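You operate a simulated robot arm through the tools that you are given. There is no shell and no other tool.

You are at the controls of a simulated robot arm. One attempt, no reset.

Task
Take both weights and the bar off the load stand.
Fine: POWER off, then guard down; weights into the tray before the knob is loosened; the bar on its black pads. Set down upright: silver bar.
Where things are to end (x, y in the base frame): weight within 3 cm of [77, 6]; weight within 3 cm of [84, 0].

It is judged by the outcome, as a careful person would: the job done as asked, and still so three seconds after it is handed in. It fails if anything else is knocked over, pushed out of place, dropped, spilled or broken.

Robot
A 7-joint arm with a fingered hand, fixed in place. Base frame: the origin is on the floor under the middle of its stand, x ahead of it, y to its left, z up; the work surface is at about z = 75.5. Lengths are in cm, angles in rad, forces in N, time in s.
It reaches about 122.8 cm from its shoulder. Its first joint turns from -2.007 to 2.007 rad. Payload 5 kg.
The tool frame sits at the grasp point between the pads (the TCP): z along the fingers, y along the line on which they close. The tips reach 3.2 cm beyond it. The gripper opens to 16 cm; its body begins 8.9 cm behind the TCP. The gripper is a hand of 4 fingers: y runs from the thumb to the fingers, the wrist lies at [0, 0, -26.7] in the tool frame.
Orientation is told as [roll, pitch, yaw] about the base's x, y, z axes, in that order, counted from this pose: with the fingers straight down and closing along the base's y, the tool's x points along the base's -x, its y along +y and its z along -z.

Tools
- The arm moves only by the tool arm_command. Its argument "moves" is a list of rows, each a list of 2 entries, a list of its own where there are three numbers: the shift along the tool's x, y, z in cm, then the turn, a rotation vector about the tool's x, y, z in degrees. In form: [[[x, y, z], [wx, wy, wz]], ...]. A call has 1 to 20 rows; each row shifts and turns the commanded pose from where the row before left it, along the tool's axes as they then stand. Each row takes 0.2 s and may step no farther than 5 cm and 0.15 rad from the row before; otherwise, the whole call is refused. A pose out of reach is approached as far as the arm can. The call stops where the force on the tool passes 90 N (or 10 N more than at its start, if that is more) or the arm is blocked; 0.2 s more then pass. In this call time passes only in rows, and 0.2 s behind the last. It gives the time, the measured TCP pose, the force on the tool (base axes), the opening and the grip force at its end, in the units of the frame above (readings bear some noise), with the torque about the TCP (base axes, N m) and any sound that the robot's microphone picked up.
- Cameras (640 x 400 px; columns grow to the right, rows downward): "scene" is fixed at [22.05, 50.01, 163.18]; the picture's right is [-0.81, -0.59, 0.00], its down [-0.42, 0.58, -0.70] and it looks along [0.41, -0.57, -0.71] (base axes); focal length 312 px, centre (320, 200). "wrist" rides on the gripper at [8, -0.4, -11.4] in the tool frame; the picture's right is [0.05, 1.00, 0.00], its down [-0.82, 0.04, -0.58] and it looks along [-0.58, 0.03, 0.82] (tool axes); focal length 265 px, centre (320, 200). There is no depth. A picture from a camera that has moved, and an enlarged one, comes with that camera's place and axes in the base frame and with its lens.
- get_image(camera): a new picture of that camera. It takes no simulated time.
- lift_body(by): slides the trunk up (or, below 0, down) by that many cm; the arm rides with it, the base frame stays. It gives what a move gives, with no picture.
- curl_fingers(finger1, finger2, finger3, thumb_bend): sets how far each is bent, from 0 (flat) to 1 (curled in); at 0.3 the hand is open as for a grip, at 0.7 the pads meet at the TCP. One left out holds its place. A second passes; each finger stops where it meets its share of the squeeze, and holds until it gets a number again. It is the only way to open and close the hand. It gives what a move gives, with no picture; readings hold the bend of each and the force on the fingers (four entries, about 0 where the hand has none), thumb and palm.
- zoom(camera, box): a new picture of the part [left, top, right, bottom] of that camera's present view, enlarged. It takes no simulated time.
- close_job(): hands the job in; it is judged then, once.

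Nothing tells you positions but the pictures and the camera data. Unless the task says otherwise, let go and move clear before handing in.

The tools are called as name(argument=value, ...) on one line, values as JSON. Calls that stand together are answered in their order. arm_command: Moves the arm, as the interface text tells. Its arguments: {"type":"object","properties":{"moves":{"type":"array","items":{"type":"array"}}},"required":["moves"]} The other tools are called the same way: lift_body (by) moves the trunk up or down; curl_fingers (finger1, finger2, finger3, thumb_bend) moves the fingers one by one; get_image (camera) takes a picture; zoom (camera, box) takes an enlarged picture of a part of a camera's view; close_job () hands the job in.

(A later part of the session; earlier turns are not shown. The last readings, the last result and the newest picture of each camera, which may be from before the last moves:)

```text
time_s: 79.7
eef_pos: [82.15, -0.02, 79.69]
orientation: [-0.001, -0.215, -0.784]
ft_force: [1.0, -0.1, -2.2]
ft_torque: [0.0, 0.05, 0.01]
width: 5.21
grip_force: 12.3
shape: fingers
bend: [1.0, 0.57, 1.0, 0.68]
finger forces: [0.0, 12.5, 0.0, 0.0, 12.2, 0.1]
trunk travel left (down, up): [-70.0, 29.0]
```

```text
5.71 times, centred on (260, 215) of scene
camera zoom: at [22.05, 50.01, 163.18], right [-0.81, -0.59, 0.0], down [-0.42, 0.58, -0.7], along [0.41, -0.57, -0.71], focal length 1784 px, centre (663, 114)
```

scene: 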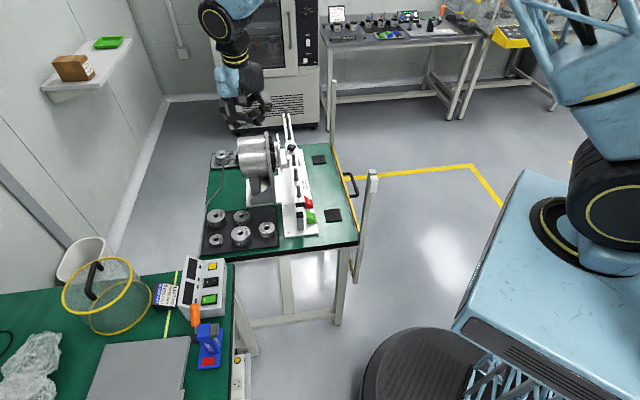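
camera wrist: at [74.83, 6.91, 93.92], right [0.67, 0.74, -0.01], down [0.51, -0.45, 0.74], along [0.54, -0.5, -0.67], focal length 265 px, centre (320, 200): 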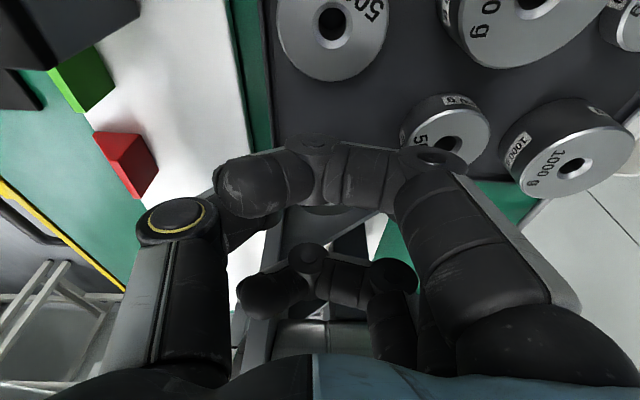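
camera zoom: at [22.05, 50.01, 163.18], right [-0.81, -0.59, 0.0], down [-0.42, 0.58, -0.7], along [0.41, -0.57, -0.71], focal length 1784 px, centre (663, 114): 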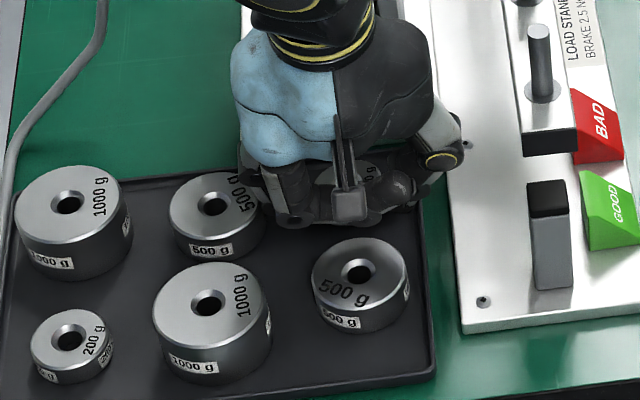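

Still hanging free. Continuing in 2 mm steps.

arm_command(moves=[[[0.042, 0, 0.195], [0, 0, 0]]])

arm_command(moves=[[[0.042, 0, 0.195], [0, 0, 0]]])

arm_command(moves=[[[0.042, 0, 0.195], [0, 0, 0]]])

```text
time_s: 80.1
eef_pos: [82.17, 0.01, 79.57]
orientation: [0.0, -0.216, -0.785]
ft_force: [-0.9, 0.0, -0.7]
ft_torque: [0.05, 0.05, 0.01]
width: 5.21
grip_force: 11.9
shape: fingers
bend: [1.0, 0.57, 1.0, 0.68]
finger forces: [0.0, 12.5, 0.0, 0.0, 12.1, 0.0]
trunk travel left (down, up): [-70.0, 29.0]
```

```text
time_s: 80.5
eef_pos: [82.31, -0.01, 79.48]
orientation: [-0.001, -0.214, -0.785]
ft_force: [-2.0, 1.9, 7.6]
ft_torque: [0.28, -0.15, 0.07]
width: 5.22
grip_force: 18.2
shape: fingers
bend: [1.0, 0.58, 1.0, 0.68]
finger forces: [0.0, 22.5, 0.0, 0.1, 13.0, 0.0]
trunk travel left (down, up): [-70.0, 29.0]
```

```text
time_s: 80.9
eef_pos: [82.15, -0.05, 79.45]
orientation: [0.001, -0.216, -0.785]
ft_force: [-3.1, 1.4, 18.2]
ft_torque: [0.61, -0.46, 0.1]
width: 5.18
grip_force: 23.7
shape: fingers
bend: [1.0, 0.6, 1.0, 0.67]
finger forces: [0.1, 34.2, 0.0, 0.0, 13.6, 0.0]
trunk travel left (down, up): [-70.0, 29.0]
```

Finger 2's tip is touching the tray floor at essentially the same height as the weight (2 mm or less gap). I'll back off 1.5 mm, then ease the thumb open slightly so the weight settles, before raising.

arm_command(moves=[[[-0.042, 0, -0.195], [0, 0, 0]]])

curl_fingers(thumb_bend=0.63)

zoom(camera="scene", box=[225, 190, 295, 235])

```text
time_s: 81.3
eef_pos: [82.1, -0.07, 79.38]
orientation: [0.001, -0.216, -0.786]
ft_force: [2.5, 1.1, 11.8]
ft_torque: [0.41, -0.44, -0.02]
width: 5.2
grip_force: 18.7
shape: fingers
bend: [1.0, 0.6, 1.0, 0.68]
finger forces: [0.0, 26.4, 0.1, 0.0, 11.7, 0.0]
trunk travel left (down, up): [-70.0, 29.0]
```

```text
time_s: 82.3
eef_pos: [82.19, 0.07, 79.62]
orientation: [0.0, -0.217, -0.786]
ft_force: [8.8, 6.2, 13.1]
ft_torque: [0.2, -0.26, 0.02]
width: 5.37
grip_force: 18.9
shape: fingers
bend: [1.0, 0.6, 1.0, 0.63]
finger forces: [0.0, 18.0, 0.0, 0.0, 20.8, 0.0]
trunk travel left (down, up): [-70.0, 29.0]
```

```text
8.89 times, centred on (260, 212) of scene
camera zoom: at [22.05, 50.01, 163.18], right [-0.81, -0.59, 0.0], down [-0.42, 0.58, -0.7], along [0.41, -0.57, -0.71], focal length 2775 px, centre (853, 89)
```

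zoom: 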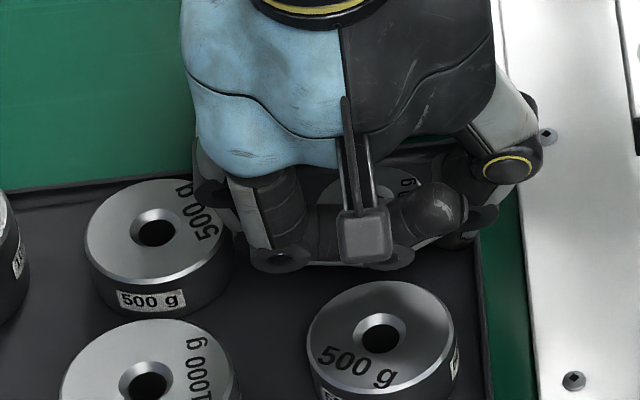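

The thumb is now pressing against the tray rim, so I'll raise the hand slightly to relieve that.

arm_command(moves=[[[-0.063, 0, -0.293], [0, 0, 0]]])

zoom(camera="wrist", box=[200, 130, 440, 330])

```text
time_s: 82.7
eef_pos: [82.11, 0.02, 79.7]
orientation: [-0.003, -0.213, -0.785]
ft_force: [6.8, 5.3, 0.3]
ft_torque: [0.11, -0.14, 0.02]
width: 5.37
grip_force: 13.7
shape: fingers
bend: [1.0, 0.59, 1.0, 0.63]
finger forces: [0.1, 9.9, 0.0, 0.0, 17.4, 0.1]
trunk travel left (down, up): [-70.0, 29.0]
```

```text
2.00 times, centred on (320, 230) of wrist
camera zoom: at [74.6, 7.02, 89.04], right [0.67, 0.74, -0.01], down [0.51, -0.45, 0.74], along [0.54, -0.5, -0.68], focal length 531 px, centre (320, 140)
```

zoom: 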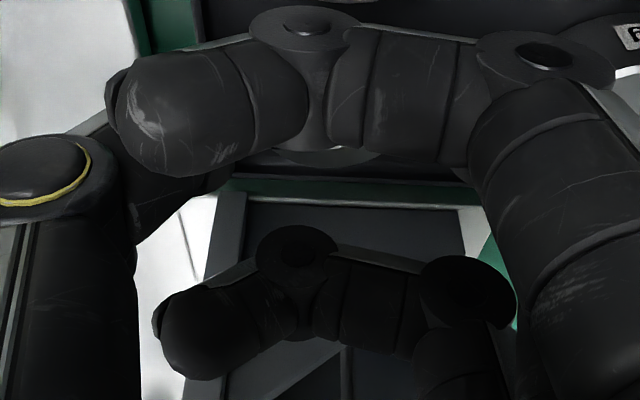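

arm_command(moves=[[[-0.063, 0, -0.293], [0, 0, 0]]])

zoom(camera="scene", box=[225, 190, 295, 235])

```text
time_s: 83.1
eef_pos: [82.09, -0.07, 80.15]
orientation: [-0.004, -0.211, -0.786]
ft_force: [2.7, 3.6, -0.1]
ft_torque: [0.08, -0.02, -0.04]
width: 5.42
grip_force: 10.6
shape: fingers
bend: [1.0, 0.59, 1.0, 0.62]
finger forces: [0.1, 8.2, 0.0, 0.0, 12.6, 0.1]
trunk travel left (down, up): [-70.0, 29.0]
```

```text
8.89 times, centred on (260, 212) of scene
camera zoom: at [22.05, 50.01, 163.18], right [-0.81, -0.59, 0.0], down [-0.42, 0.58, -0.7], along [0.41, -0.57, -0.71], focal length 2775 px, centre (853, 89)
```

zoom: 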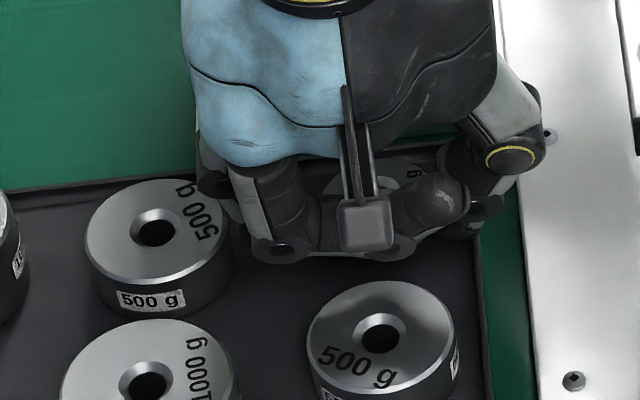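

arm_command(moves=[[[-0.063, 0, -0.293], [0, 0, 0]], [[-0.021, 0, -0.098], [0, 0, 0]]])

zoom(camera="scene", box=[240, 190, 300, 230])

```text
time_s: 83.7
eef_pos: [82.17, -0.06, 80.38]
orientation: [-0.003, -0.215, -0.786]
ft_force: [-0.4, 1.2, -2.3]
ft_torque: [0.02, 0.04, -0.03]
width: 5.53
grip_force: 5.9
shape: fingers
bend: [1.0, 0.61, 1.0, 0.61]
finger forces: [0.0, 6.4, 0.0, 0.1, 6.3, 0.0]
trunk travel left (down, up): [-70.0, 29.0]
```

```text
10.00 times, centred on (270, 210) of scene
camera zoom: at [22.05, 50.01, 163.18], right [-0.81, -0.59, 0.0], down [-0.42, 0.58, -0.7], along [0.41, -0.57, -0.71], focal length 3122 px, centre (820, 100)
```

zoom: 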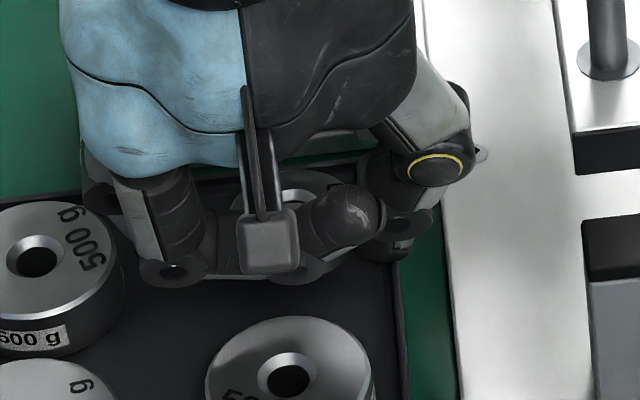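

The weight is still lightly held (finger 2 followed the thumb inward) and now centred in the hand. I'll shift 0.8 cm away from the rim, set it down again, and open both digits together this time.

arm_command(moves=[[[0, 0.4, 0], [0, 0, 0]], [[0, 0.4, 0], [0, 0, 0]]])

arm_command(moves=[[[0.063, 0, 0.293], [0, 0, 0]], [[0.063, 0, 0.293], [0, 0, 0]]])

arm_command(moves=[[[0.042, 0, 0.195], [0, 0, 0]]])

```text
time_s: 84.3
eef_pos: [82.75, 0.58, 80.45]
orientation: [-0.003, -0.215, -0.785]
ft_force: [-0.6, -0.1, -2.3]
ft_torque: [0.05, 0.01, 0.0]
width: 5.51
grip_force: 6.4
shape: fingers
bend: [1.0, 0.61, 1.0, 0.61]
finger forces: [0.1, 6.4, 0.0, 0.0, 6.4, 0.1]
trunk travel left (down, up): [-70.0, 29.0]
```

```text
time_s: 84.9
eef_pos: [82.8, 0.58, 79.89]
orientation: [-0.003, -0.214, -0.785]
ft_force: [0.1, -0.5, -2.0]
ft_torque: [0.05, 0.03, 0.03]
width: 5.54
grip_force: 6.4
shape: fingers
bend: [1.0, 0.61, 1.0, 0.61]
finger forces: [0.0, 6.3, 0.0, 0.1, 6.4, 0.0]
trunk travel left (down, up): [-70.0, 29.0]
```

```text
time_s: 85.3
eef_pos: [82.82, 0.54, 79.62]
orientation: [-0.003, -0.215, -0.785]
ft_force: [0.0, 0.1, -0.9]
ft_torque: [-0.01, 0.03, -0.03]
width: 5.55
grip_force: 6.9
shape: fingers
bend: [1.0, 0.61, 1.0, 0.61]
finger forces: [0.1, 6.4, 0.0, 0.0, 6.4, 0.0]
trunk travel left (down, up): [-70.0, 29.0]
```

arm_command(moves=[[[0.021, 0, 0.1], [0, 0, 0]]])

curl_fingers(finger2=0.57, thumb_bend=0.57)

zoom(camera="scene", box=[240, 190, 300, 230])

```text
time_s: 85.7
eef_pos: [82.73, 0.57, 79.67]
orientation: [-0.002, -0.216, -0.788]
ft_force: [-0.1, -0.3, -2.7]
ft_torque: [0.03, 0.0, 0.05]
width: 5.51
grip_force: 6.2
shape: fingers
bend: [1.0, 0.61, 1.0, 0.61]
finger forces: [0.0, 6.3, 0.0, 0.0, 6.4, 0.0]
trunk travel left (down, up): [-70.0, 29.0]
```

```text
time_s: 86.7
eef_pos: [82.76, 0.64, 79.63]
orientation: [-0.004, -0.215, -0.786]
ft_force: [3.3, 2.6, 7.4]
ft_torque: [-0.12, 0.12, 0.03]
width: 5.64
grip_force: 3.5
shape: fingers
bend: [1.0, 0.56, 1.0, 0.58]
finger forces: [0.0, 0.2, 0.0, 0.0, 7.7, 0.1]
trunk travel left (down, up): [-70.0, 29.0]
```

```text
10.00 times, centred on (270, 210) of scene
camera zoom: at [22.05, 50.01, 163.18], right [-0.81, -0.59, 0.0], down [-0.42, 0.58, -0.7], along [0.41, -0.57, -0.71], focal length 3122 px, centre (820, 100)
```

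zoom: 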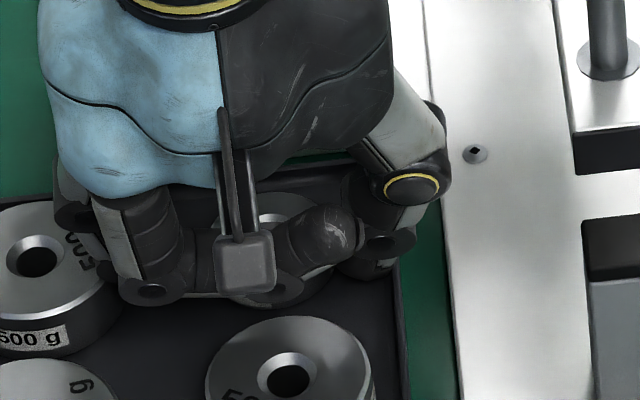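

The grip is released (finger 2 at 0 N, thumb only resting on the rim). Raising slowly and checking that the weight stays.

arm_command(moves=[[[-0.063, 0, -0.293], [0, 0, 0]], [[-0.063, 0, -0.293], [0, 0, 0]]])

arm_command(moves=[[[-0.21, 0, -0.977], [0, 0, 0]]])

zoom(camera="scene", box=[240, 190, 300, 230])

```text
time_s: 87.3
eef_pos: [82.65, 0.55, 80.04]
orientation: [-0.002, -0.216, -0.786]
ft_force: [1.9, 1.4, 0.9]
ft_torque: [0.08, -0.03, -0.03]
width: 5.69
grip_force: 1.1
shape: fingers
bend: [1.0, 0.56, 1.0, 0.57]
finger forces: [0.0, 0.0, 0.1, 0.0, 2.2, 0.0]
trunk travel left (down, up): [-70.0, 29.0]
```

```text
time_s: 87.7
eef_pos: [82.72, 0.59, 81.09]
orientation: [-0.003, -0.216, -0.786]
ft_force: [-0.3, -0.2, 0.6]
ft_torque: [0.0, 0.0, 0.0]
width: 5.75
grip_force: 0.2
shape: fingers
bend: [1.0, 0.56, 1.0, 0.56]
finger forces: [0.0, 0.0, 0.0, 0.0, 0.1, 0.0]
trunk travel left (down, up): [-70.0, 29.0]
```

```text
10.00 times, centred on (270, 210) of scene
camera zoom: at [22.05, 50.01, 163.18], right [-0.81, -0.59, 0.0], down [-0.42, 0.58, -0.7], along [0.41, -0.57, -0.71], focal length 3122 px, centre (820, 100)
```

zoom: 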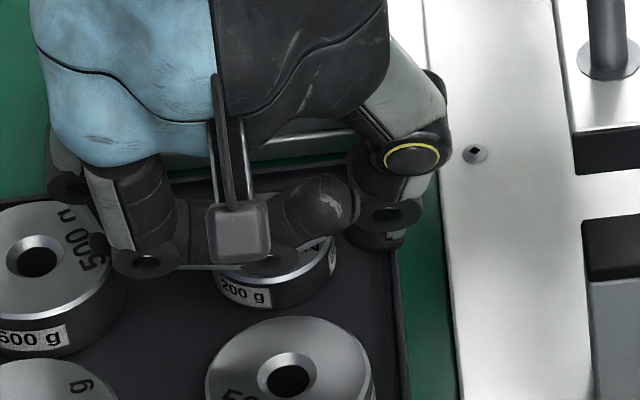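

The 200 g weight sits flat in the tray. Raising the hand clear.

arm_command(moves=[[[-0.42, 0, -1.95], [0, 0, 0]], [[-0.83, 0, -3.83], [0, 0, 0]], [[-0.83, 0, -3.83], [0, 0, 0]], [[-0.83, 0, -3.83], [0, 0, 0]], [[-0.83, 0, -3.83], [0, 0, 0]], [[-0.83, 0, -3.83], [0, 0, 0]], [[-0.83, 0, -3.83], [0, 0, 0]], [[-0.83, 0, -3.83], [0, 0, 0]], [[-0.83, 0, -3.83], [0, 0, 0]], [[-0.83, 0, -3.83], [0, 0, 0]]])

zoom(camera="scene", box=[195, 180, 295, 260])

get_image(camera="scene")

```text
time_s: 89.9
eef_pos: [82.71, 0.55, 118.42]
orientation: [-0.002, -0.215, -0.788]
ft_force: [0.9, 0.4, 0.1]
ft_torque: [-0.02, -0.03, 0.01]
width: 5.79
grip_force: 0.0
shape: fingers
bend: [1.0, 0.56, 1.0, 0.56]
finger forces: [0.1, 0.1, 0.1, 0.0, 0.1, 0.0]
trunk travel left (down, up): [-70.0, 29.0]
```

```text
5.00 times, centred on (245, 220) of scene
camera zoom: at [22.05, 50.01, 163.18], right [-0.81, -0.59, 0.0], down [-0.42, 0.58, -0.7], along [0.41, -0.57, -0.71], focal length 1561 px, centre (695, 100)
```

zoom: 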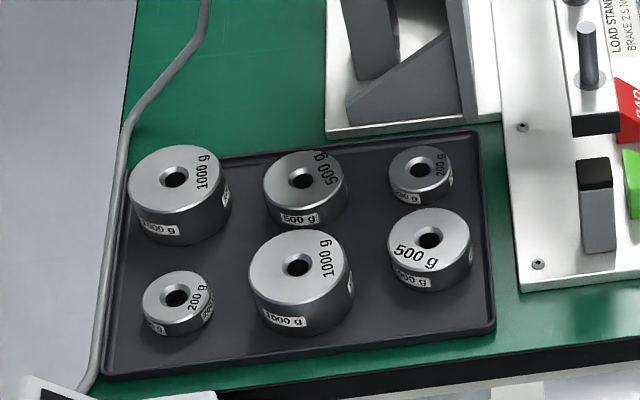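

```text
taken
```

scene: 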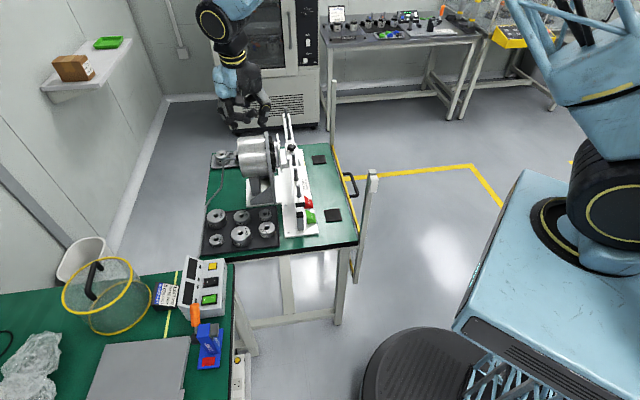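

Both weights are in the tray: 200 g at ≈(83.3, −0.1) and 500 g at ≈(77.9, 4.8). Next is the knob. I'll turn the hand so the camera looks at the clamp from the robot side and inspect how the bar is held.

curl_fingers(finger1=0.3, finger2=0.3, finger3=0.3, thumb_bend=0.3)

arm_command(moves=[[[0, 0, 0], [-1.58, 0, -7.33]], [[0, 0, 0], [-1.58, 0, -7.33]], [[0, 0, 0], [-1.58, 0, -7.33]], [[0, 0, 0], [-1.58, 0, -7.33]], [[0, 0, 0], [-1.58, 0, -7.33]], [[0, 0, 0], [-1.58, 0, -7.33]], [[0, 0, 0], [-1.58, 0, -7.33]], [[0, 0, 0], [-1.58, 0, -7.33]], [[0, 0, 0], [-1.58, 0, -7.33]], [[0, 0, 0], [-1.58, 0, -7.33]], [[0, 0, 0], [-1.58, 0, -7.33]], [[0, 0, 0], [-1.58, 0, -7.33]]])

get_image(camera="wrist")

```text
time_s: 90.9
eef_pos: [82.68, 0.5, 118.3]
orientation: [-0.003, -0.215, -0.786]
ft_force: [-0.2, -0.9, -1.0]
ft_torque: [-0.01, 0.03, 0.03]
width: 17.0
grip_force: 0.1
shape: fingers
bend: [0.3, 0.3, 0.3, 0.3]
finger forces: [0.0, 0.0, 0.1, 0.0, 0.0, 0.0]
trunk travel left (down, up): [-70.0, 29.0]
```

```text
time_s: 93.5
eef_pos: [82.82, 0.52, 118.35]
orientation: [-0.003, -0.212, 0.786]
ft_force: [0.0, 1.0, 0.5]
ft_torque: [0.01, 0.01, 0.01]
width: 17.01
grip_force: 0.1
shape: fingers
bend: [0.3, 0.3, 0.3, 0.3]
finger forces: [0.0, 0.0, 0.0, 0.1, 0.0, 0.0]
trunk travel left (down, up): [-70.0, 29.0]
```

```text
taken
camera wrist: at [75.85, -6.97, 127.84], right [-0.74, 0.67, -0.01], down [0.45, 0.51, 0.74], along [0.5, 0.54, -0.68], focal length 265 px, centre (320, 200)
```

wrist: 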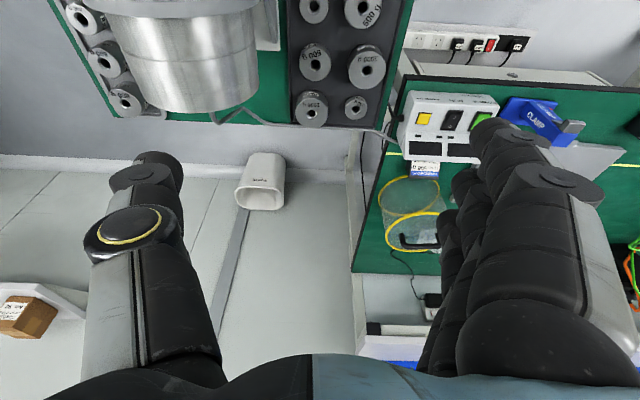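

Moving in front of the clamp (robot side), keeping clear of the pegs.

arm_command(moves=[[[3.73, -2.42, -0.805], [0, 0, 0]], [[3.73, -2.42, -0.805], [0, 0, 0]], [[3.73, -2.42, -0.805], [0, 0, 0]], [[3.73, -2.42, -0.805], [0, 0, 0]], [[3.73, -2.42, -0.805], [0, 0, 0]], [[3.73, -2.42, -0.805], [0, 0, 0]], [[0.84, 0, 3.9], [0, 0, 0]], [[0.84, 0, 3.9], [0, 0, 0]], [[0.84, 0, 3.9], [0, 0, 0]]])

get_image(camera="wrist")

zoom(camera="wrist", box=[190, 60, 450, 240])

```text
time_s: 95.5
eef_pos: [77.05, -25.68, 106.44]
orientation: [-0.001, -0.212, 0.786]
ft_force: [0.5, -0.5, -0.9]
ft_torque: [0.01, 0.03, -0.01]
width: 17.03
grip_force: 0.1
shape: fingers
bend: [0.3, 0.3, 0.3, 0.3]
finger forces: [0.1, 0.0, 0.0, 0.0, 0.0, 0.0]
trunk travel left (down, up): [-70.0, 29.0]
```

```text
taken
camera wrist: at [70.09, -33.17, 115.98], right [-0.74, 0.67, -0.01], down [0.45, 0.51, 0.74], along [0.5, 0.54, -0.68], focal length 265 px, centre (320, 200)
```

wrist: 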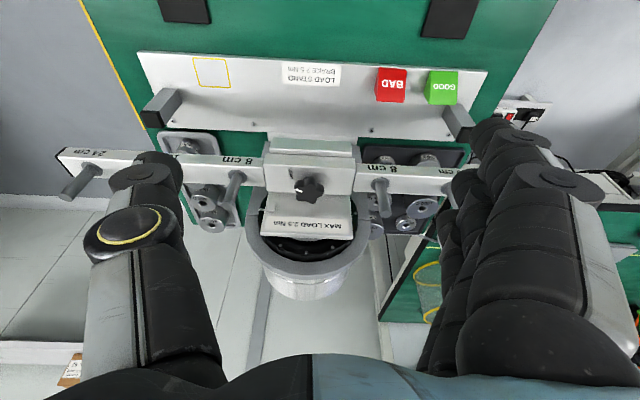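

```text
2.22 times, centred on (320, 150) of wrist
camera zoom: at [70.09, -33.17, 115.98], right [-0.74, 0.67, -0.01], down [0.45, 0.51, 0.74], along [0.5, 0.54, -0.68], focal length 590 px, centre (320, 311)
```

zoom: 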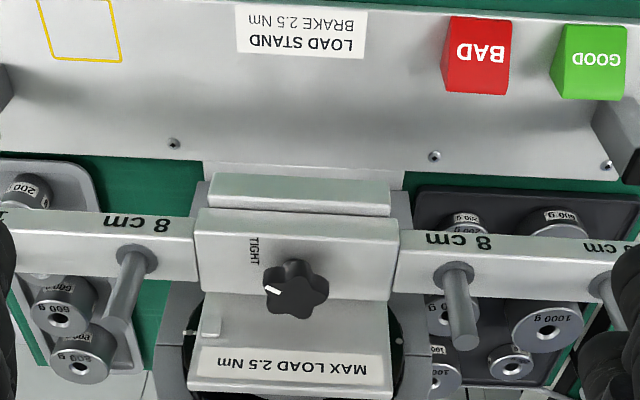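

I can see the knob's white mark pointing to TIGHT (toward +u); LOOSE is roughly 120° counter-clockwise. I'll grip the knob with thumb and finger 2, the hand leaned 45° toward the robot so it clears the face plate, and turn it in a few strokes. First, shaping the hand and leaning.

curl_fingers(finger1=1.0, finger2=0.5, finger3=1.0, thumb_bend=0.5)

arm_command(moves=[[[0, 0, 0], [0, -8.2, 0]], [[0, 0, 0], [0, -8.2, 0]], [[0, 0, 0], [0, -8.2, 0]], [[0, 0, 0], [0, -8.2, 0]]])

get_image(camera="wrist")

zoom(camera="scene", box=[250, 60, 390, 200])

```text
time_s: 96.5
eef_pos: [76.94, -25.69, 106.53]
orientation: [-0.003, -0.21, 0.785]
ft_force: [0.3, 0.8, 0.6]
ft_torque: [0.02, -0.01, -0.02]
width: 6.2
grip_force: 0.0
shape: fingers
bend: [1.0, 0.5, 1.0, 0.5]
finger forces: [0.0, 0.0, 0.1, 0.0, 0.0, 0.1]
trunk travel left (down, up): [-70.0, 29.0]
```

```text
time_s: 97.5
eef_pos: [76.81, -25.99, 106.55]
orientation: [-0.003, -0.787, 0.788]
ft_force: [0.4, 0.7, 0.5]
ft_torque: [0.0, 0.02, 0.03]
width: 6.23
grip_force: 0.0
shape: fingers
bend: [1.0, 0.5, 1.0, 0.5]
finger forces: [0.1, 0.2, 0.1, 0.0, 0.0, 0.1]
trunk travel left (down, up): [-70.0, 29.0]
```

```text
taken
camera wrist: at [67.44, -35.91, 109.04], right [-0.73, 0.68, -0.04], down [0.09, 0.15, 0.98], along [0.68, 0.72, -0.17], focal length 265 px, centre (320, 200)
```

wrist: 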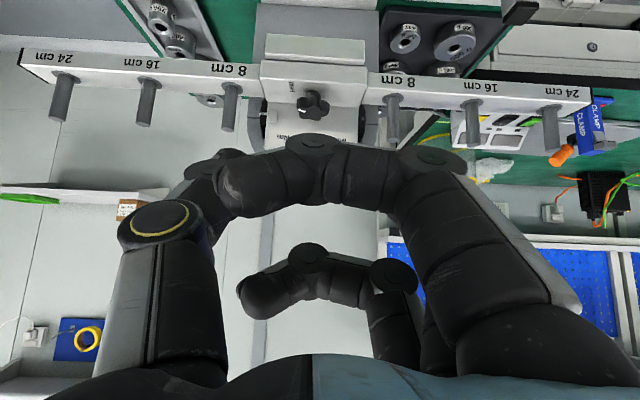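

```text
2.86 times, centred on (320, 130) of scene
camera zoom: at [22.05, 50.01, 163.18], right [-0.81, -0.59, 0.0], down [-0.42, 0.58, -0.7], along [0.41, -0.57, -0.71], focal length 892 px, centre (320, 400)
```

zoom: 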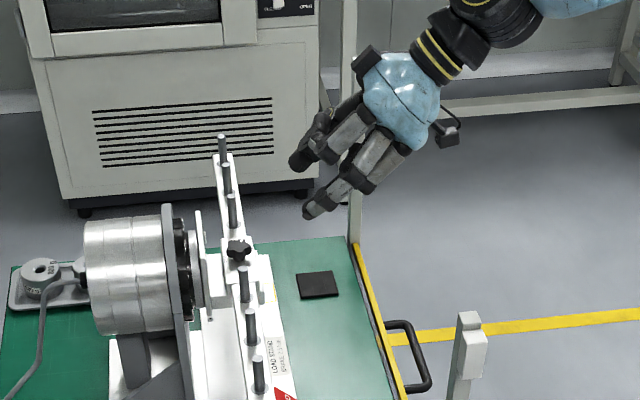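

Good view of the clamp. Zooming in on it.

zoom(camera="wrist", box=[220, 20, 420, 145])

zoom(camera="scene", box=[275, 135, 325, 175])

```text
3.20 times, centred on (320, 82) of wrist
camera zoom: at [67.44, -35.91, 109.04], right [-0.73, 0.68, -0.04], down [0.09, 0.15, 0.98], along [0.68, 0.72, -0.17], focal length 849 px, centre (320, 576)
```

zoom: 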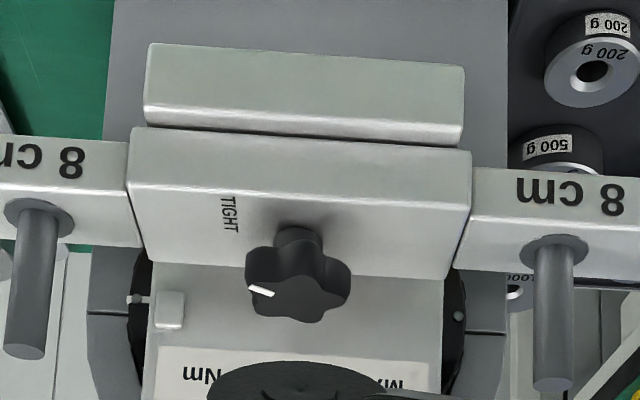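

```text
10.00 times, centred on (300, 155) of scene
camera zoom: at [22.05, 50.01, 163.18], right [-0.81, -0.59, 0.0], down [-0.42, 0.58, -0.7], along [0.41, -0.57, -0.71], focal length 3122 px, centre (520, 650)
```

zoom: 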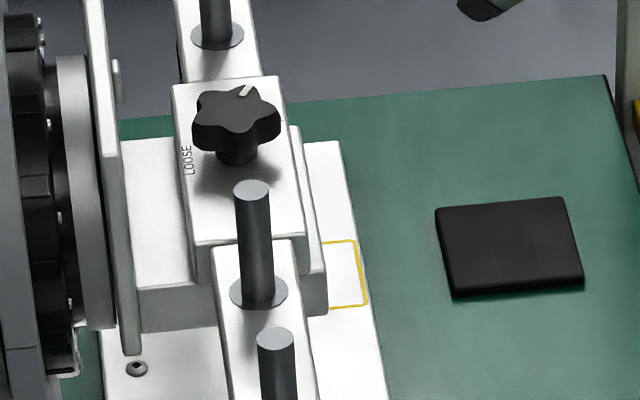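

zoom(camera="wrist", box=[270, 60, 360, 130])

zoom(camera="scene", box=[284, 138, 308, 156])

```text
5.71 times, centred on (315, 95) of wrist
camera zoom: at [67.44, -35.91, 109.04], right [-0.73, 0.68, -0.04], down [0.09, 0.15, 0.98], along [0.68, 0.72, -0.17], focal length 1517 px, centre (349, 800)
```

zoom: 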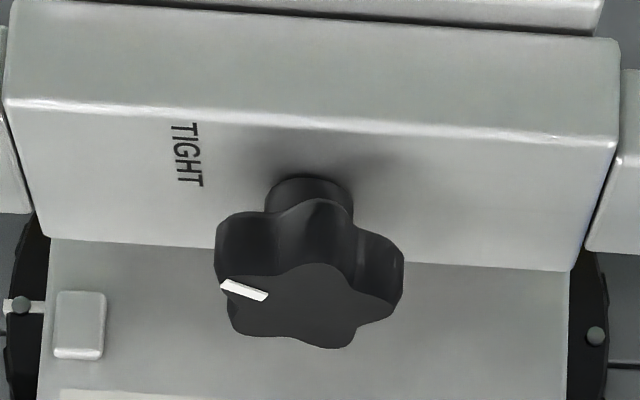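

```text
16.00 times, centred on (296, 147) of scene
camera zoom: at [22.05, 50.01, 163.18], right [-0.81, -0.59, 0.0], down [-0.42, 0.58, -0.7], along [0.41, -0.57, -0.71], focal length 4994 px, centre (704, 1048)
```

zoom: 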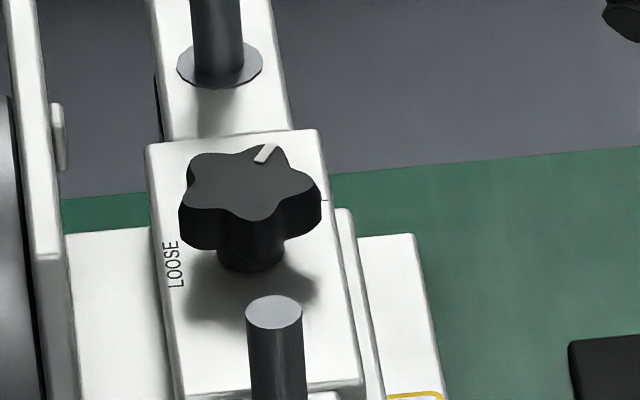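

The knob is a five-lobed star about 3.3 cm across on a short neck at (84.8, −18.9), top z≈96.2. I'll use a 27° lean at yaw 25° (clear of face plate and pegs) and position the pinch 7 cm above the knob.

curl_fingers(finger2=0.56, thumb_bend=0.56)

arm_command(moves=[[[0, 0, 0], [0, 6.03, 0]], [[0, 0, 0], [0, 6.03, 0]], [[0, 0, 0], [0, 6.03, 0]], [[0, 0, 0], [3.03, 0, 5.94]], [[0, 0, 0], [3.03, 0, 5.94]], [[0, 0, 0], [3.03, 0, 5.94]], [[-2.44, 1.01, 2.2], [0, 0, 0]], [[-2.44, 1.01, 2.2], [0, 0, 0]], [[-2.44, 1.01, 2.2], [0, 0, 0]]])

get_image(camera="wrist")

zoom(camera="scene", box=[255, 95, 345, 165])

```text
time_s: 98.5
eef_pos: [76.9, -25.91, 106.67]
orientation: [-0.004, -0.785, 0.787]
ft_force: [0.1, -0.1, 0.2]
ft_torque: [-0.01, 0.04, -0.02]
width: 5.78
grip_force: 0.0
shape: fingers
bend: [1.0, 0.56, 1.0, 0.56]
finger forces: [0.0, 0.0, 0.0, 0.0, 0.0, 0.0]
trunk travel left (down, up): [-70.0, 29.0]
```

```text
time_s: 100.5
eef_pos: [84.28, -19.37, 104.04]
orientation: [-0.006, -0.467, 0.435]
ft_force: [-0.1, 0.6, 0.8]
ft_torque: [-0.05, 0.0, 0.05]
width: 5.78
grip_force: 0.0
shape: fingers
bend: [1.0, 0.56, 1.0, 0.56]
finger forces: [0.1, 0.1, 0.1, 0.2, 0.0, 0.0]
trunk travel left (down, up): [-70.0, 29.0]
```

```text
taken
camera wrist: at [73.3, -24.75, 110.72], right [-0.46, 0.89, -0.03], down [0.4, 0.24, 0.88], along [0.79, 0.4, -0.47], focal length 265 px, centre (320, 200)
```

wrist: 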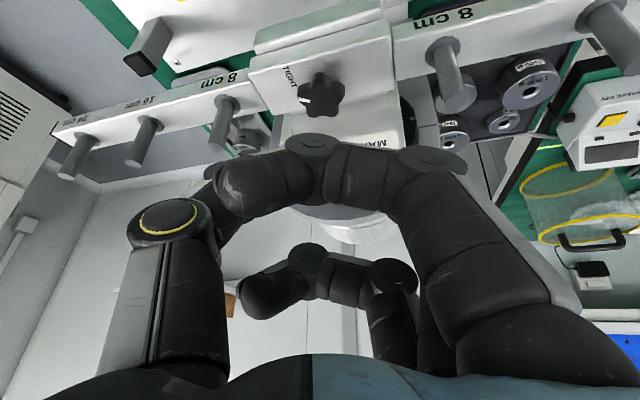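

```text
5.71 times, centred on (300, 130) of scene
camera zoom: at [22.05, 50.01, 163.18], right [-0.81, -0.59, 0.0], down [-0.42, 0.58, -0.7], along [0.41, -0.57, -0.71], focal length 1784 px, centre (434, 600)
```

zoom: 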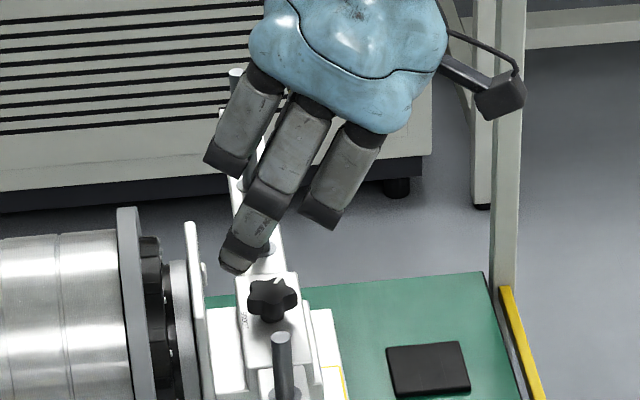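

zoom(camera="wrist", box=[260, 50, 380, 130])

```text
5.00 times, centred on (320, 90) of wrist
camera zoom: at [73.3, -24.75, 110.72], right [-0.46, 0.89, -0.03], down [0.4, 0.24, 0.88], along [0.79, 0.4, -0.47], focal length 1327 px, centre (320, 750)
```

zoom: 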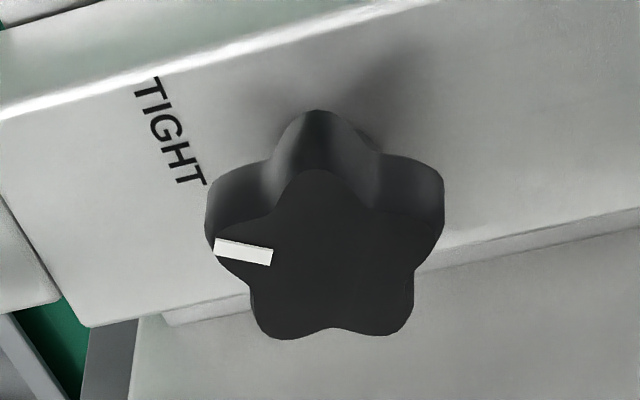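

The knob is centred in the pinch (offset under 2 mm). Descending onto it.

arm_command(moves=[[[0.902, 0, 1.785], [0, 0, 0]], [[0.902, 0, 1.785], [0, 0, 0]], [[0.677, 0, 1.339], [0, 0, 0]]])

zoom(camera="scene", box=[265, 110, 335, 165])

get_image(camera="wrist")

```text
time_s: 101.3
eef_pos: [84.18, -19.26, 98.54]
orientation: [-0.003, -0.467, 0.436]
ft_force: [0.7, -0.8, -0.3]
ft_torque: [0.03, -0.01, 0.0]
width: 5.79
grip_force: 0.1
shape: fingers
bend: [1.0, 0.56, 1.0, 0.56]
finger forces: [0.1, 0.0, 0.0, 0.0, 0.0, 0.0]
trunk travel left (down, up): [-70.0, 29.0]
```

```text
7.27 times, centred on (300, 138) of scene
camera zoom: at [22.05, 50.01, 163.18], right [-0.81, -0.59, 0.0], down [-0.42, 0.58, -0.7], along [0.41, -0.57, -0.71], focal length 2270 px, centre (466, 654)
```

zoom: 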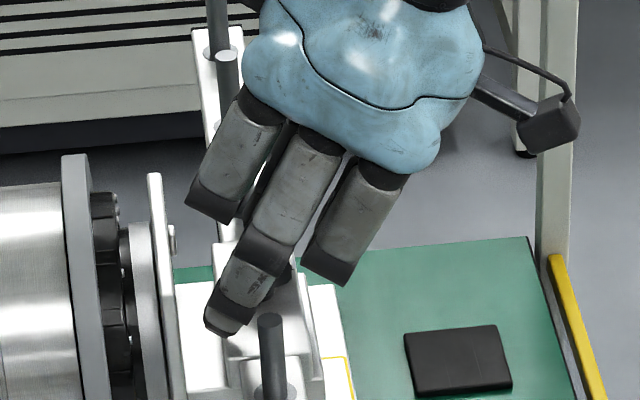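

```text
taken
camera wrist: at [73.2, -24.78, 105.06], right [-0.46, 0.89, -0.03], down [0.4, 0.24, 0.88], along [0.79, 0.4, -0.47], focal length 265 px, centre (320, 200)
```

wrist: 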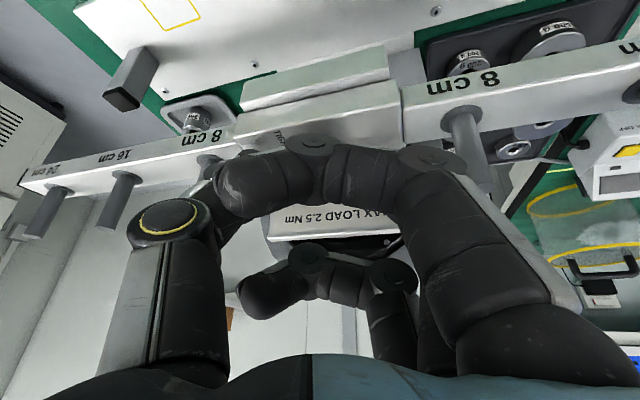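

arm_command(moves=[[[0.36, 0, 0.714], [0, 0, 0]], [[0.32, 0, 0.625], [0, 0, 0]]])

zoom(camera="scene", box=[265, 110, 335, 165])

get_image(camera="wrist")

```text
time_s: 101.9
eef_pos: [84.44, -19.21, 97.94]
orientation: [-0.014, -0.481, 0.439]
ft_force: [-4.9, 1.9, 69.6]
ft_torque: [0.78, -0.45, -0.29]
width: 5.74
grip_force: 38.4
shape: fingers
bend: [1.0, 0.62, 1.0, 0.57]
finger forces: [0.0, 49.0, 0.0, 0.0, 28.1, 0.0]
trunk travel left (down, up): [-70.0, 29.0]
```

```text
7.27 times, centred on (300, 138) of scene
camera zoom: at [22.05, 50.01, 163.18], right [-0.81, -0.59, 0.0], down [-0.42, 0.58, -0.7], along [0.41, -0.57, -0.71], focal length 2270 px, centre (466, 654)
```

zoom: 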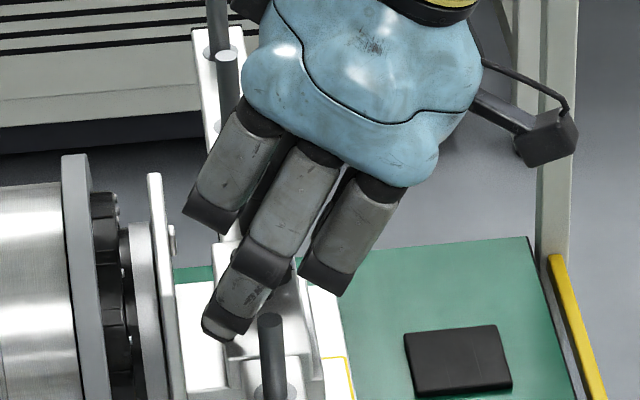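

```text
taken
camera wrist: at [73.22, -24.62, 104.43], right [-0.46, 0.89, -0.04], down [0.39, 0.24, 0.89], along [0.8, 0.4, -0.46], focal length 265 px, centre (320, 200)
```

wrist: 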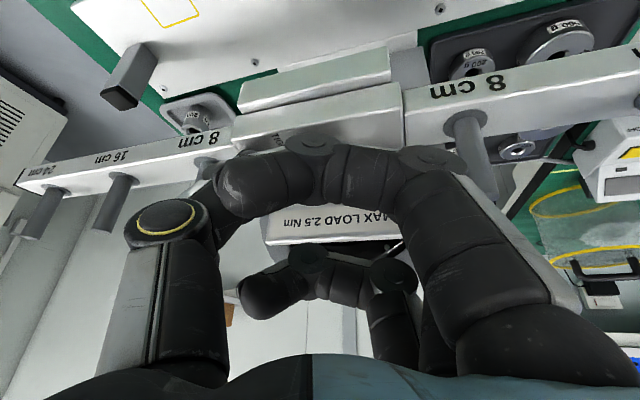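

The fingertips are touching the block's top because they extend further when open. I'll lift 1.4 cm, partly close, and then go lower.

arm_command(moves=[[[-0.32, 0, -0.625], [0, 0, 0]], [[-0.36, 0, -0.714], [0, 0, 0]]])

curl_fingers(finger2=0.61, thumb_bend=0.61)

zoom(camera="scene", box=[265, 110, 335, 165])

```text
time_s: 102.5
eef_pos: [83.68, -19.34, 98.19]
orientation: [-0.003, -0.464, 0.435]
ft_force: [2.0, 0.0, 17.9]
ft_torque: [-0.39, -0.47, 0.05]
width: 5.78
grip_force: 9.3
shape: fingers
bend: [1.0, 0.58, 1.0, 0.56]
finger forces: [0.1, 4.3, 0.0, 0.1, 14.3, 0.0]
trunk travel left (down, up): [-70.0, 29.0]
```

```text
time_s: 103.5
eef_pos: [84.14, -19.05, 98.41]
orientation: [-0.003, -0.468, 0.437]
ft_force: [-0.1, 0.7, 1.2]
ft_torque: [-0.03, -0.01, 0.01]
width: 5.5
grip_force: 0.1
shape: fingers
bend: [1.0, 0.61, 1.0, 0.61]
finger forces: [0.0, 0.0, 0.0, 0.0, 0.0, 0.1]
trunk travel left (down, up): [-70.0, 29.0]
```

```text
7.27 times, centred on (300, 138) of scene
camera zoom: at [22.05, 50.01, 163.18], right [-0.81, -0.59, 0.0], down [-0.42, 0.58, -0.7], along [0.41, -0.57, -0.71], focal length 2270 px, centre (466, 654)
```

zoom: 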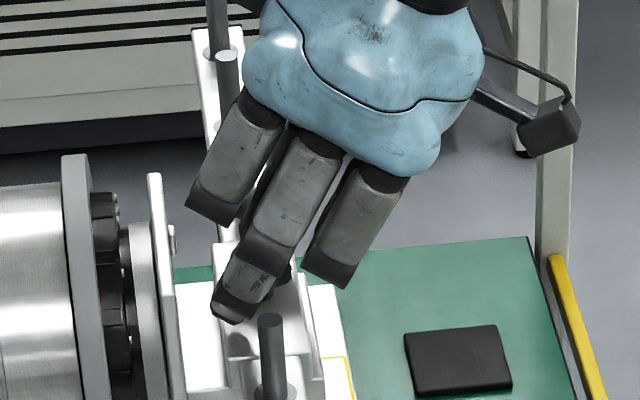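

arm_command(moves=[[[0.18, 0, 0.357], [0, 0, 0]], [[0.09, 0, 0.178], [0, 0, 0]]])

```text
time_s: 104.1
eef_pos: [84.2, -19.29, 98.15]
orientation: [-0.007, -0.47, 0.438]
ft_force: [-1.7, -1.1, 15.8]
ft_torque: [-0.12, -0.21, -0.03]
width: 5.46
grip_force: 8.2
shape: fingers
bend: [1.0, 0.61, 1.0, 0.61]
finger forces: [0.0, 6.2, 0.0, 0.0, 10.0, 0.1]
trunk travel left (down, up): [-70.0, 29.0]
```

The tips are just at the block surface, so this is the right height. I'll ease up 1.5 mm, shift 6 mm so the pinch line passes through the knob axis, then close on the knob.

arm_command(moves=[[[-0.09, 0, -0.178], [0, 0, 0]], [[0.535, 0, -0.27], [0, 0, 0]]])

curl_fingers(finger2=0.75, thumb_bend=0.75)

zoom(camera="scene", box=[265, 110, 335, 165])

get_image(camera="wrist")

```text
time_s: 104.7
eef_pos: [83.46, -19.34, 97.92]
orientation: [-0.003, -0.471, 0.439]
ft_force: [1.6, 0.4, 8.0]
ft_torque: [-0.04, -0.15, 0.06]
width: 5.48
grip_force: 4.6
shape: fingers
bend: [1.0, 0.61, 1.0, 0.61]
finger forces: [0.0, 2.1, 0.1, 0.0, 6.9, 0.1]
trunk travel left (down, up): [-70.0, 29.0]
```

```text
time_s: 105.7
eef_pos: [83.58, -19.75, 97.94]
orientation: [-0.004, -0.469, 0.435]
ft_force: [8.5, -9.9, -1.5]
ft_torque: [-0.09, -0.03, -0.09]
width: 5.26
grip_force: 14.1
shape: fingers
bend: [1.0, 0.65, 1.0, 0.67]
finger forces: [0.0, 8.7, 0.0, 0.0, 19.2, 0.1]
trunk travel left (down, up): [-70.0, 29.0]
```

```text
7.27 times, centred on (300, 138) of scene
camera zoom: at [22.05, 50.01, 163.18], right [-0.81, -0.59, 0.0], down [-0.42, 0.58, -0.7], along [0.41, -0.57, -0.71], focal length 2270 px, centre (466, 654)
```

zoom: 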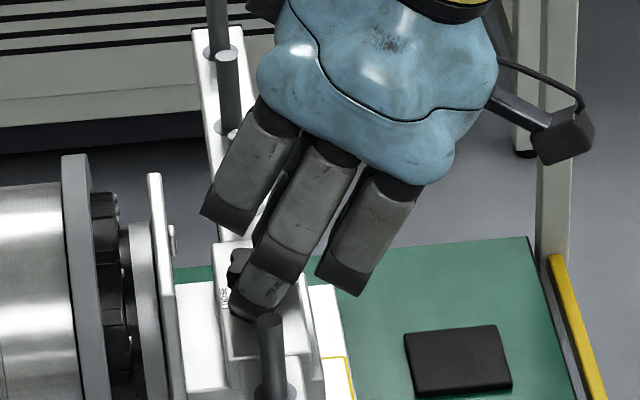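

```text
taken
camera wrist: at [72.64, -25.13, 104.5], right [-0.46, 0.89, -0.03], down [0.41, 0.24, 0.88], along [0.79, 0.4, -0.47], focal length 265 px, centre (320, 200)
```

wrist: 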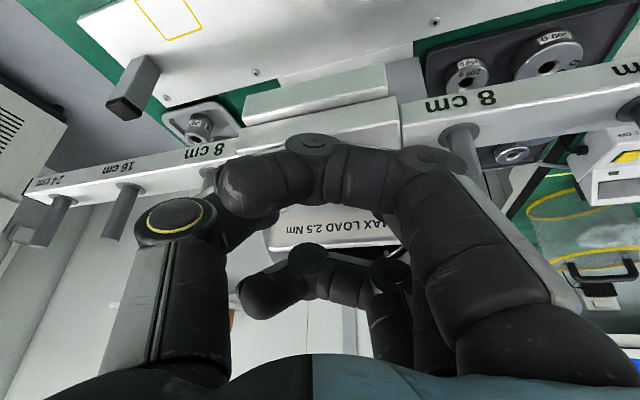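

The knob is gripped. Balancing the squeeze by shifting slightly toward the thumb.

arm_command(moves=[[[0, -0.17, 0], [0, 0, 0]], [[0, -0.17, 0], [0, 0, 0]], [[0, -0.17, 0], [0, 0, 0]]])

```text
time_s: 106.5
eef_pos: [83.88, -19.89, 97.91]
orientation: [0.0, -0.465, 0.434]
ft_force: [-2.2, -2.1, -2.8]
ft_torque: [0.06, 0.27, 0.0]
width: 5.21
grip_force: 13.2
shape: fingers
bend: [1.0, 0.64, 1.0, 0.67]
finger forces: [0.1, 12.5, 0.1, 0.0, 13.8, 0.0]
trunk travel left (down, up): [-70.0, 29.0]
```

Balanced. Now the first part of the counter-clockwise turn (22.5°), rotating about the knob's axis, watching forces.

arm_command(moves=[[[-0.06, -0.164, 0.03], [-3.4, 0, -6.68]], [[-0.06, -0.164, 0.03], [-3.4, 0, -6.68]], [[-0.06, -0.164, 0.03], [-3.4, 0, -6.68]]])

zoom(camera="scene", box=[275, 125, 325, 165])

get_image(camera="wrist")

```text
time_s: 107.3
eef_pos: [84.18, -20.3, 98.1]
orientation: [-0.005, -0.469, 0.831]
ft_force: [1.9, -5.8, -2.3]
ft_torque: [-0.08, 0.18, -0.15]
width: 5.14
grip_force: 14.6
shape: fingers
bend: [1.0, 0.64, 1.0, 0.68]
finger forces: [0.0, 11.6, 0.0, 0.0, 17.5, 0.0]
trunk travel left (down, up): [-70.0, 29.0]
```

```text
10.00 times, centred on (300, 145) of scene
camera zoom: at [22.05, 50.01, 163.18], right [-0.81, -0.59, 0.0], down [-0.42, 0.58, -0.7], along [0.41, -0.57, -0.71], focal length 3122 px, centre (520, 750)
```

zoom: 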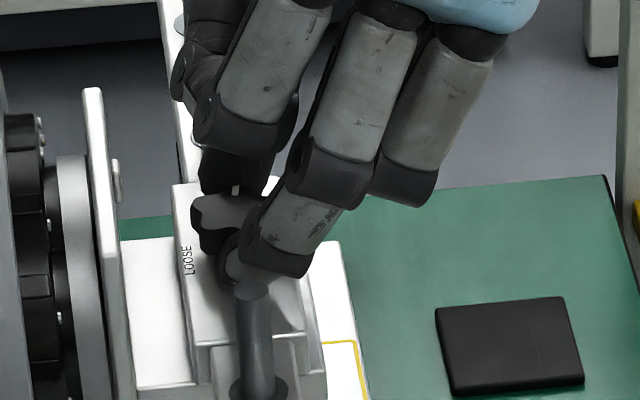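

```text
taken
camera wrist: at [76.27, -29.62, 104.59], right [-0.77, 0.64, -0.03], down [0.28, 0.38, 0.88], along [0.58, 0.67, -0.47], focal length 265 px, centre (320, 200)
```

wrist: 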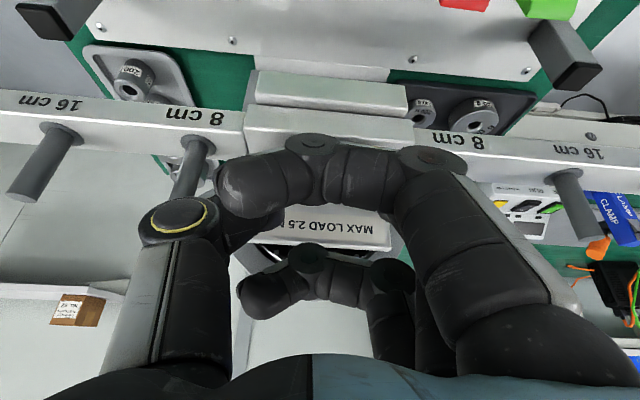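

The knob turned with the hand (its white mark has moved toward LOOSE). Continuing another 30°.

arm_command(moves=[[[-0.06, -0.164, 0.03], [-3.4, 0, -6.68]], [[-0.06, -0.164, 0.03], [-3.4, 0, -6.68]], [[-0.06, -0.164, 0.03], [-3.4, 0, -6.68]], [[-0.06, -0.164, 0.03], [-3.4, 0, -6.68]]])

zoom(camera="scene", box=[275, 125, 325, 165])

get_image(camera="wrist")

```text
time_s: 108.3
eef_pos: [84.97, -20.47, 97.9]
orientation: [-0.001, -0.467, 1.354]
ft_force: [6.5, -4.3, -0.2]
ft_torque: [-0.03, 0.03, -0.11]
width: 5.1
grip_force: 15.4
shape: fingers
bend: [1.0, 0.63, 1.0, 0.68]
finger forces: [0.1, 11.1, 0.0, 0.1, 18.6, 0.1]
trunk travel left (down, up): [-70.0, 29.0]
```

```text
10.00 times, centred on (300, 145) of scene
camera zoom: at [22.05, 50.01, 163.18], right [-0.81, -0.59, 0.0], down [-0.42, 0.58, -0.7], along [0.41, -0.57, -0.71], focal length 3122 px, centre (520, 750)
```

zoom: 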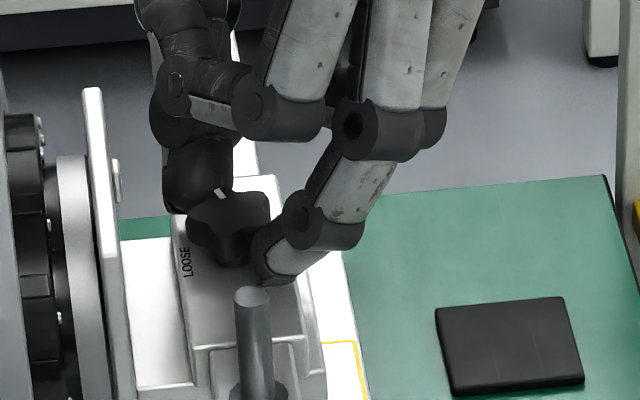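

```text
taken
camera wrist: at [82.74, -32.42, 104.56], right [-0.98, 0.17, -0.02], down [0.06, 0.47, 0.88], along [0.16, 0.87, -0.47], focal length 265 px, centre (320, 200)
```

wrist: 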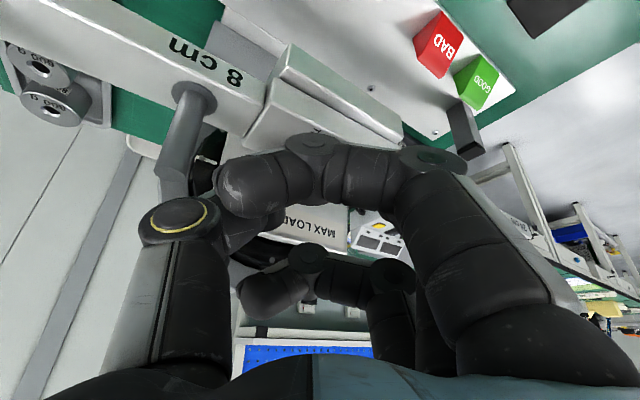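

About 48° turned so far. There's still clearance to the face plate, so another 15°.

arm_command(moves=[[[-0.06, -0.164, 0.03], [-3.4, 0, -6.68]], [[-0.06, -0.164, 0.03], [-3.4, 0, -6.68]]])

zoom(camera="scene", box=[275, 125, 325, 165])

```text
time_s: 108.9
eef_pos: [85.22, -20.72, 98.04]
orientation: [0.001, -0.466, 1.541]
ft_force: [5.0, -10.2, 0.7]
ft_torque: [-0.33, 0.07, -0.07]
width: 5.07
grip_force: 15.7
shape: fingers
bend: [1.0, 0.65, 1.0, 0.69]
finger forces: [0.1, 12.3, 0.0, 0.0, 18.8, 0.0]
out of reach, approached as far as the arm can: row 2
trunk travel left (down, up): [-70.0, 29.0]
```

```text
10.00 times, centred on (300, 145) of scene
camera zoom: at [22.05, 50.01, 163.18], right [-0.81, -0.59, 0.0], down [-0.42, 0.58, -0.7], along [0.41, -0.57, -0.71], focal length 3122 px, centre (520, 750)
```

zoom: 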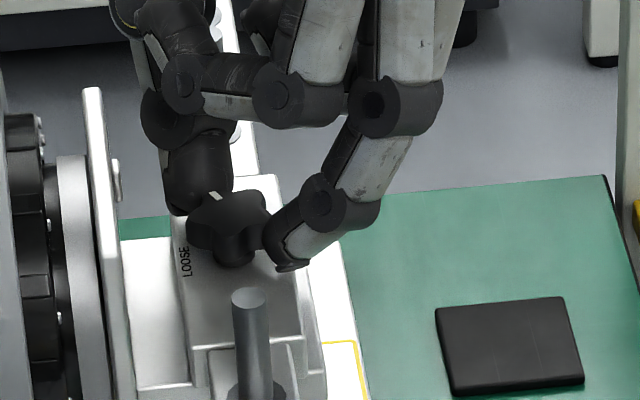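

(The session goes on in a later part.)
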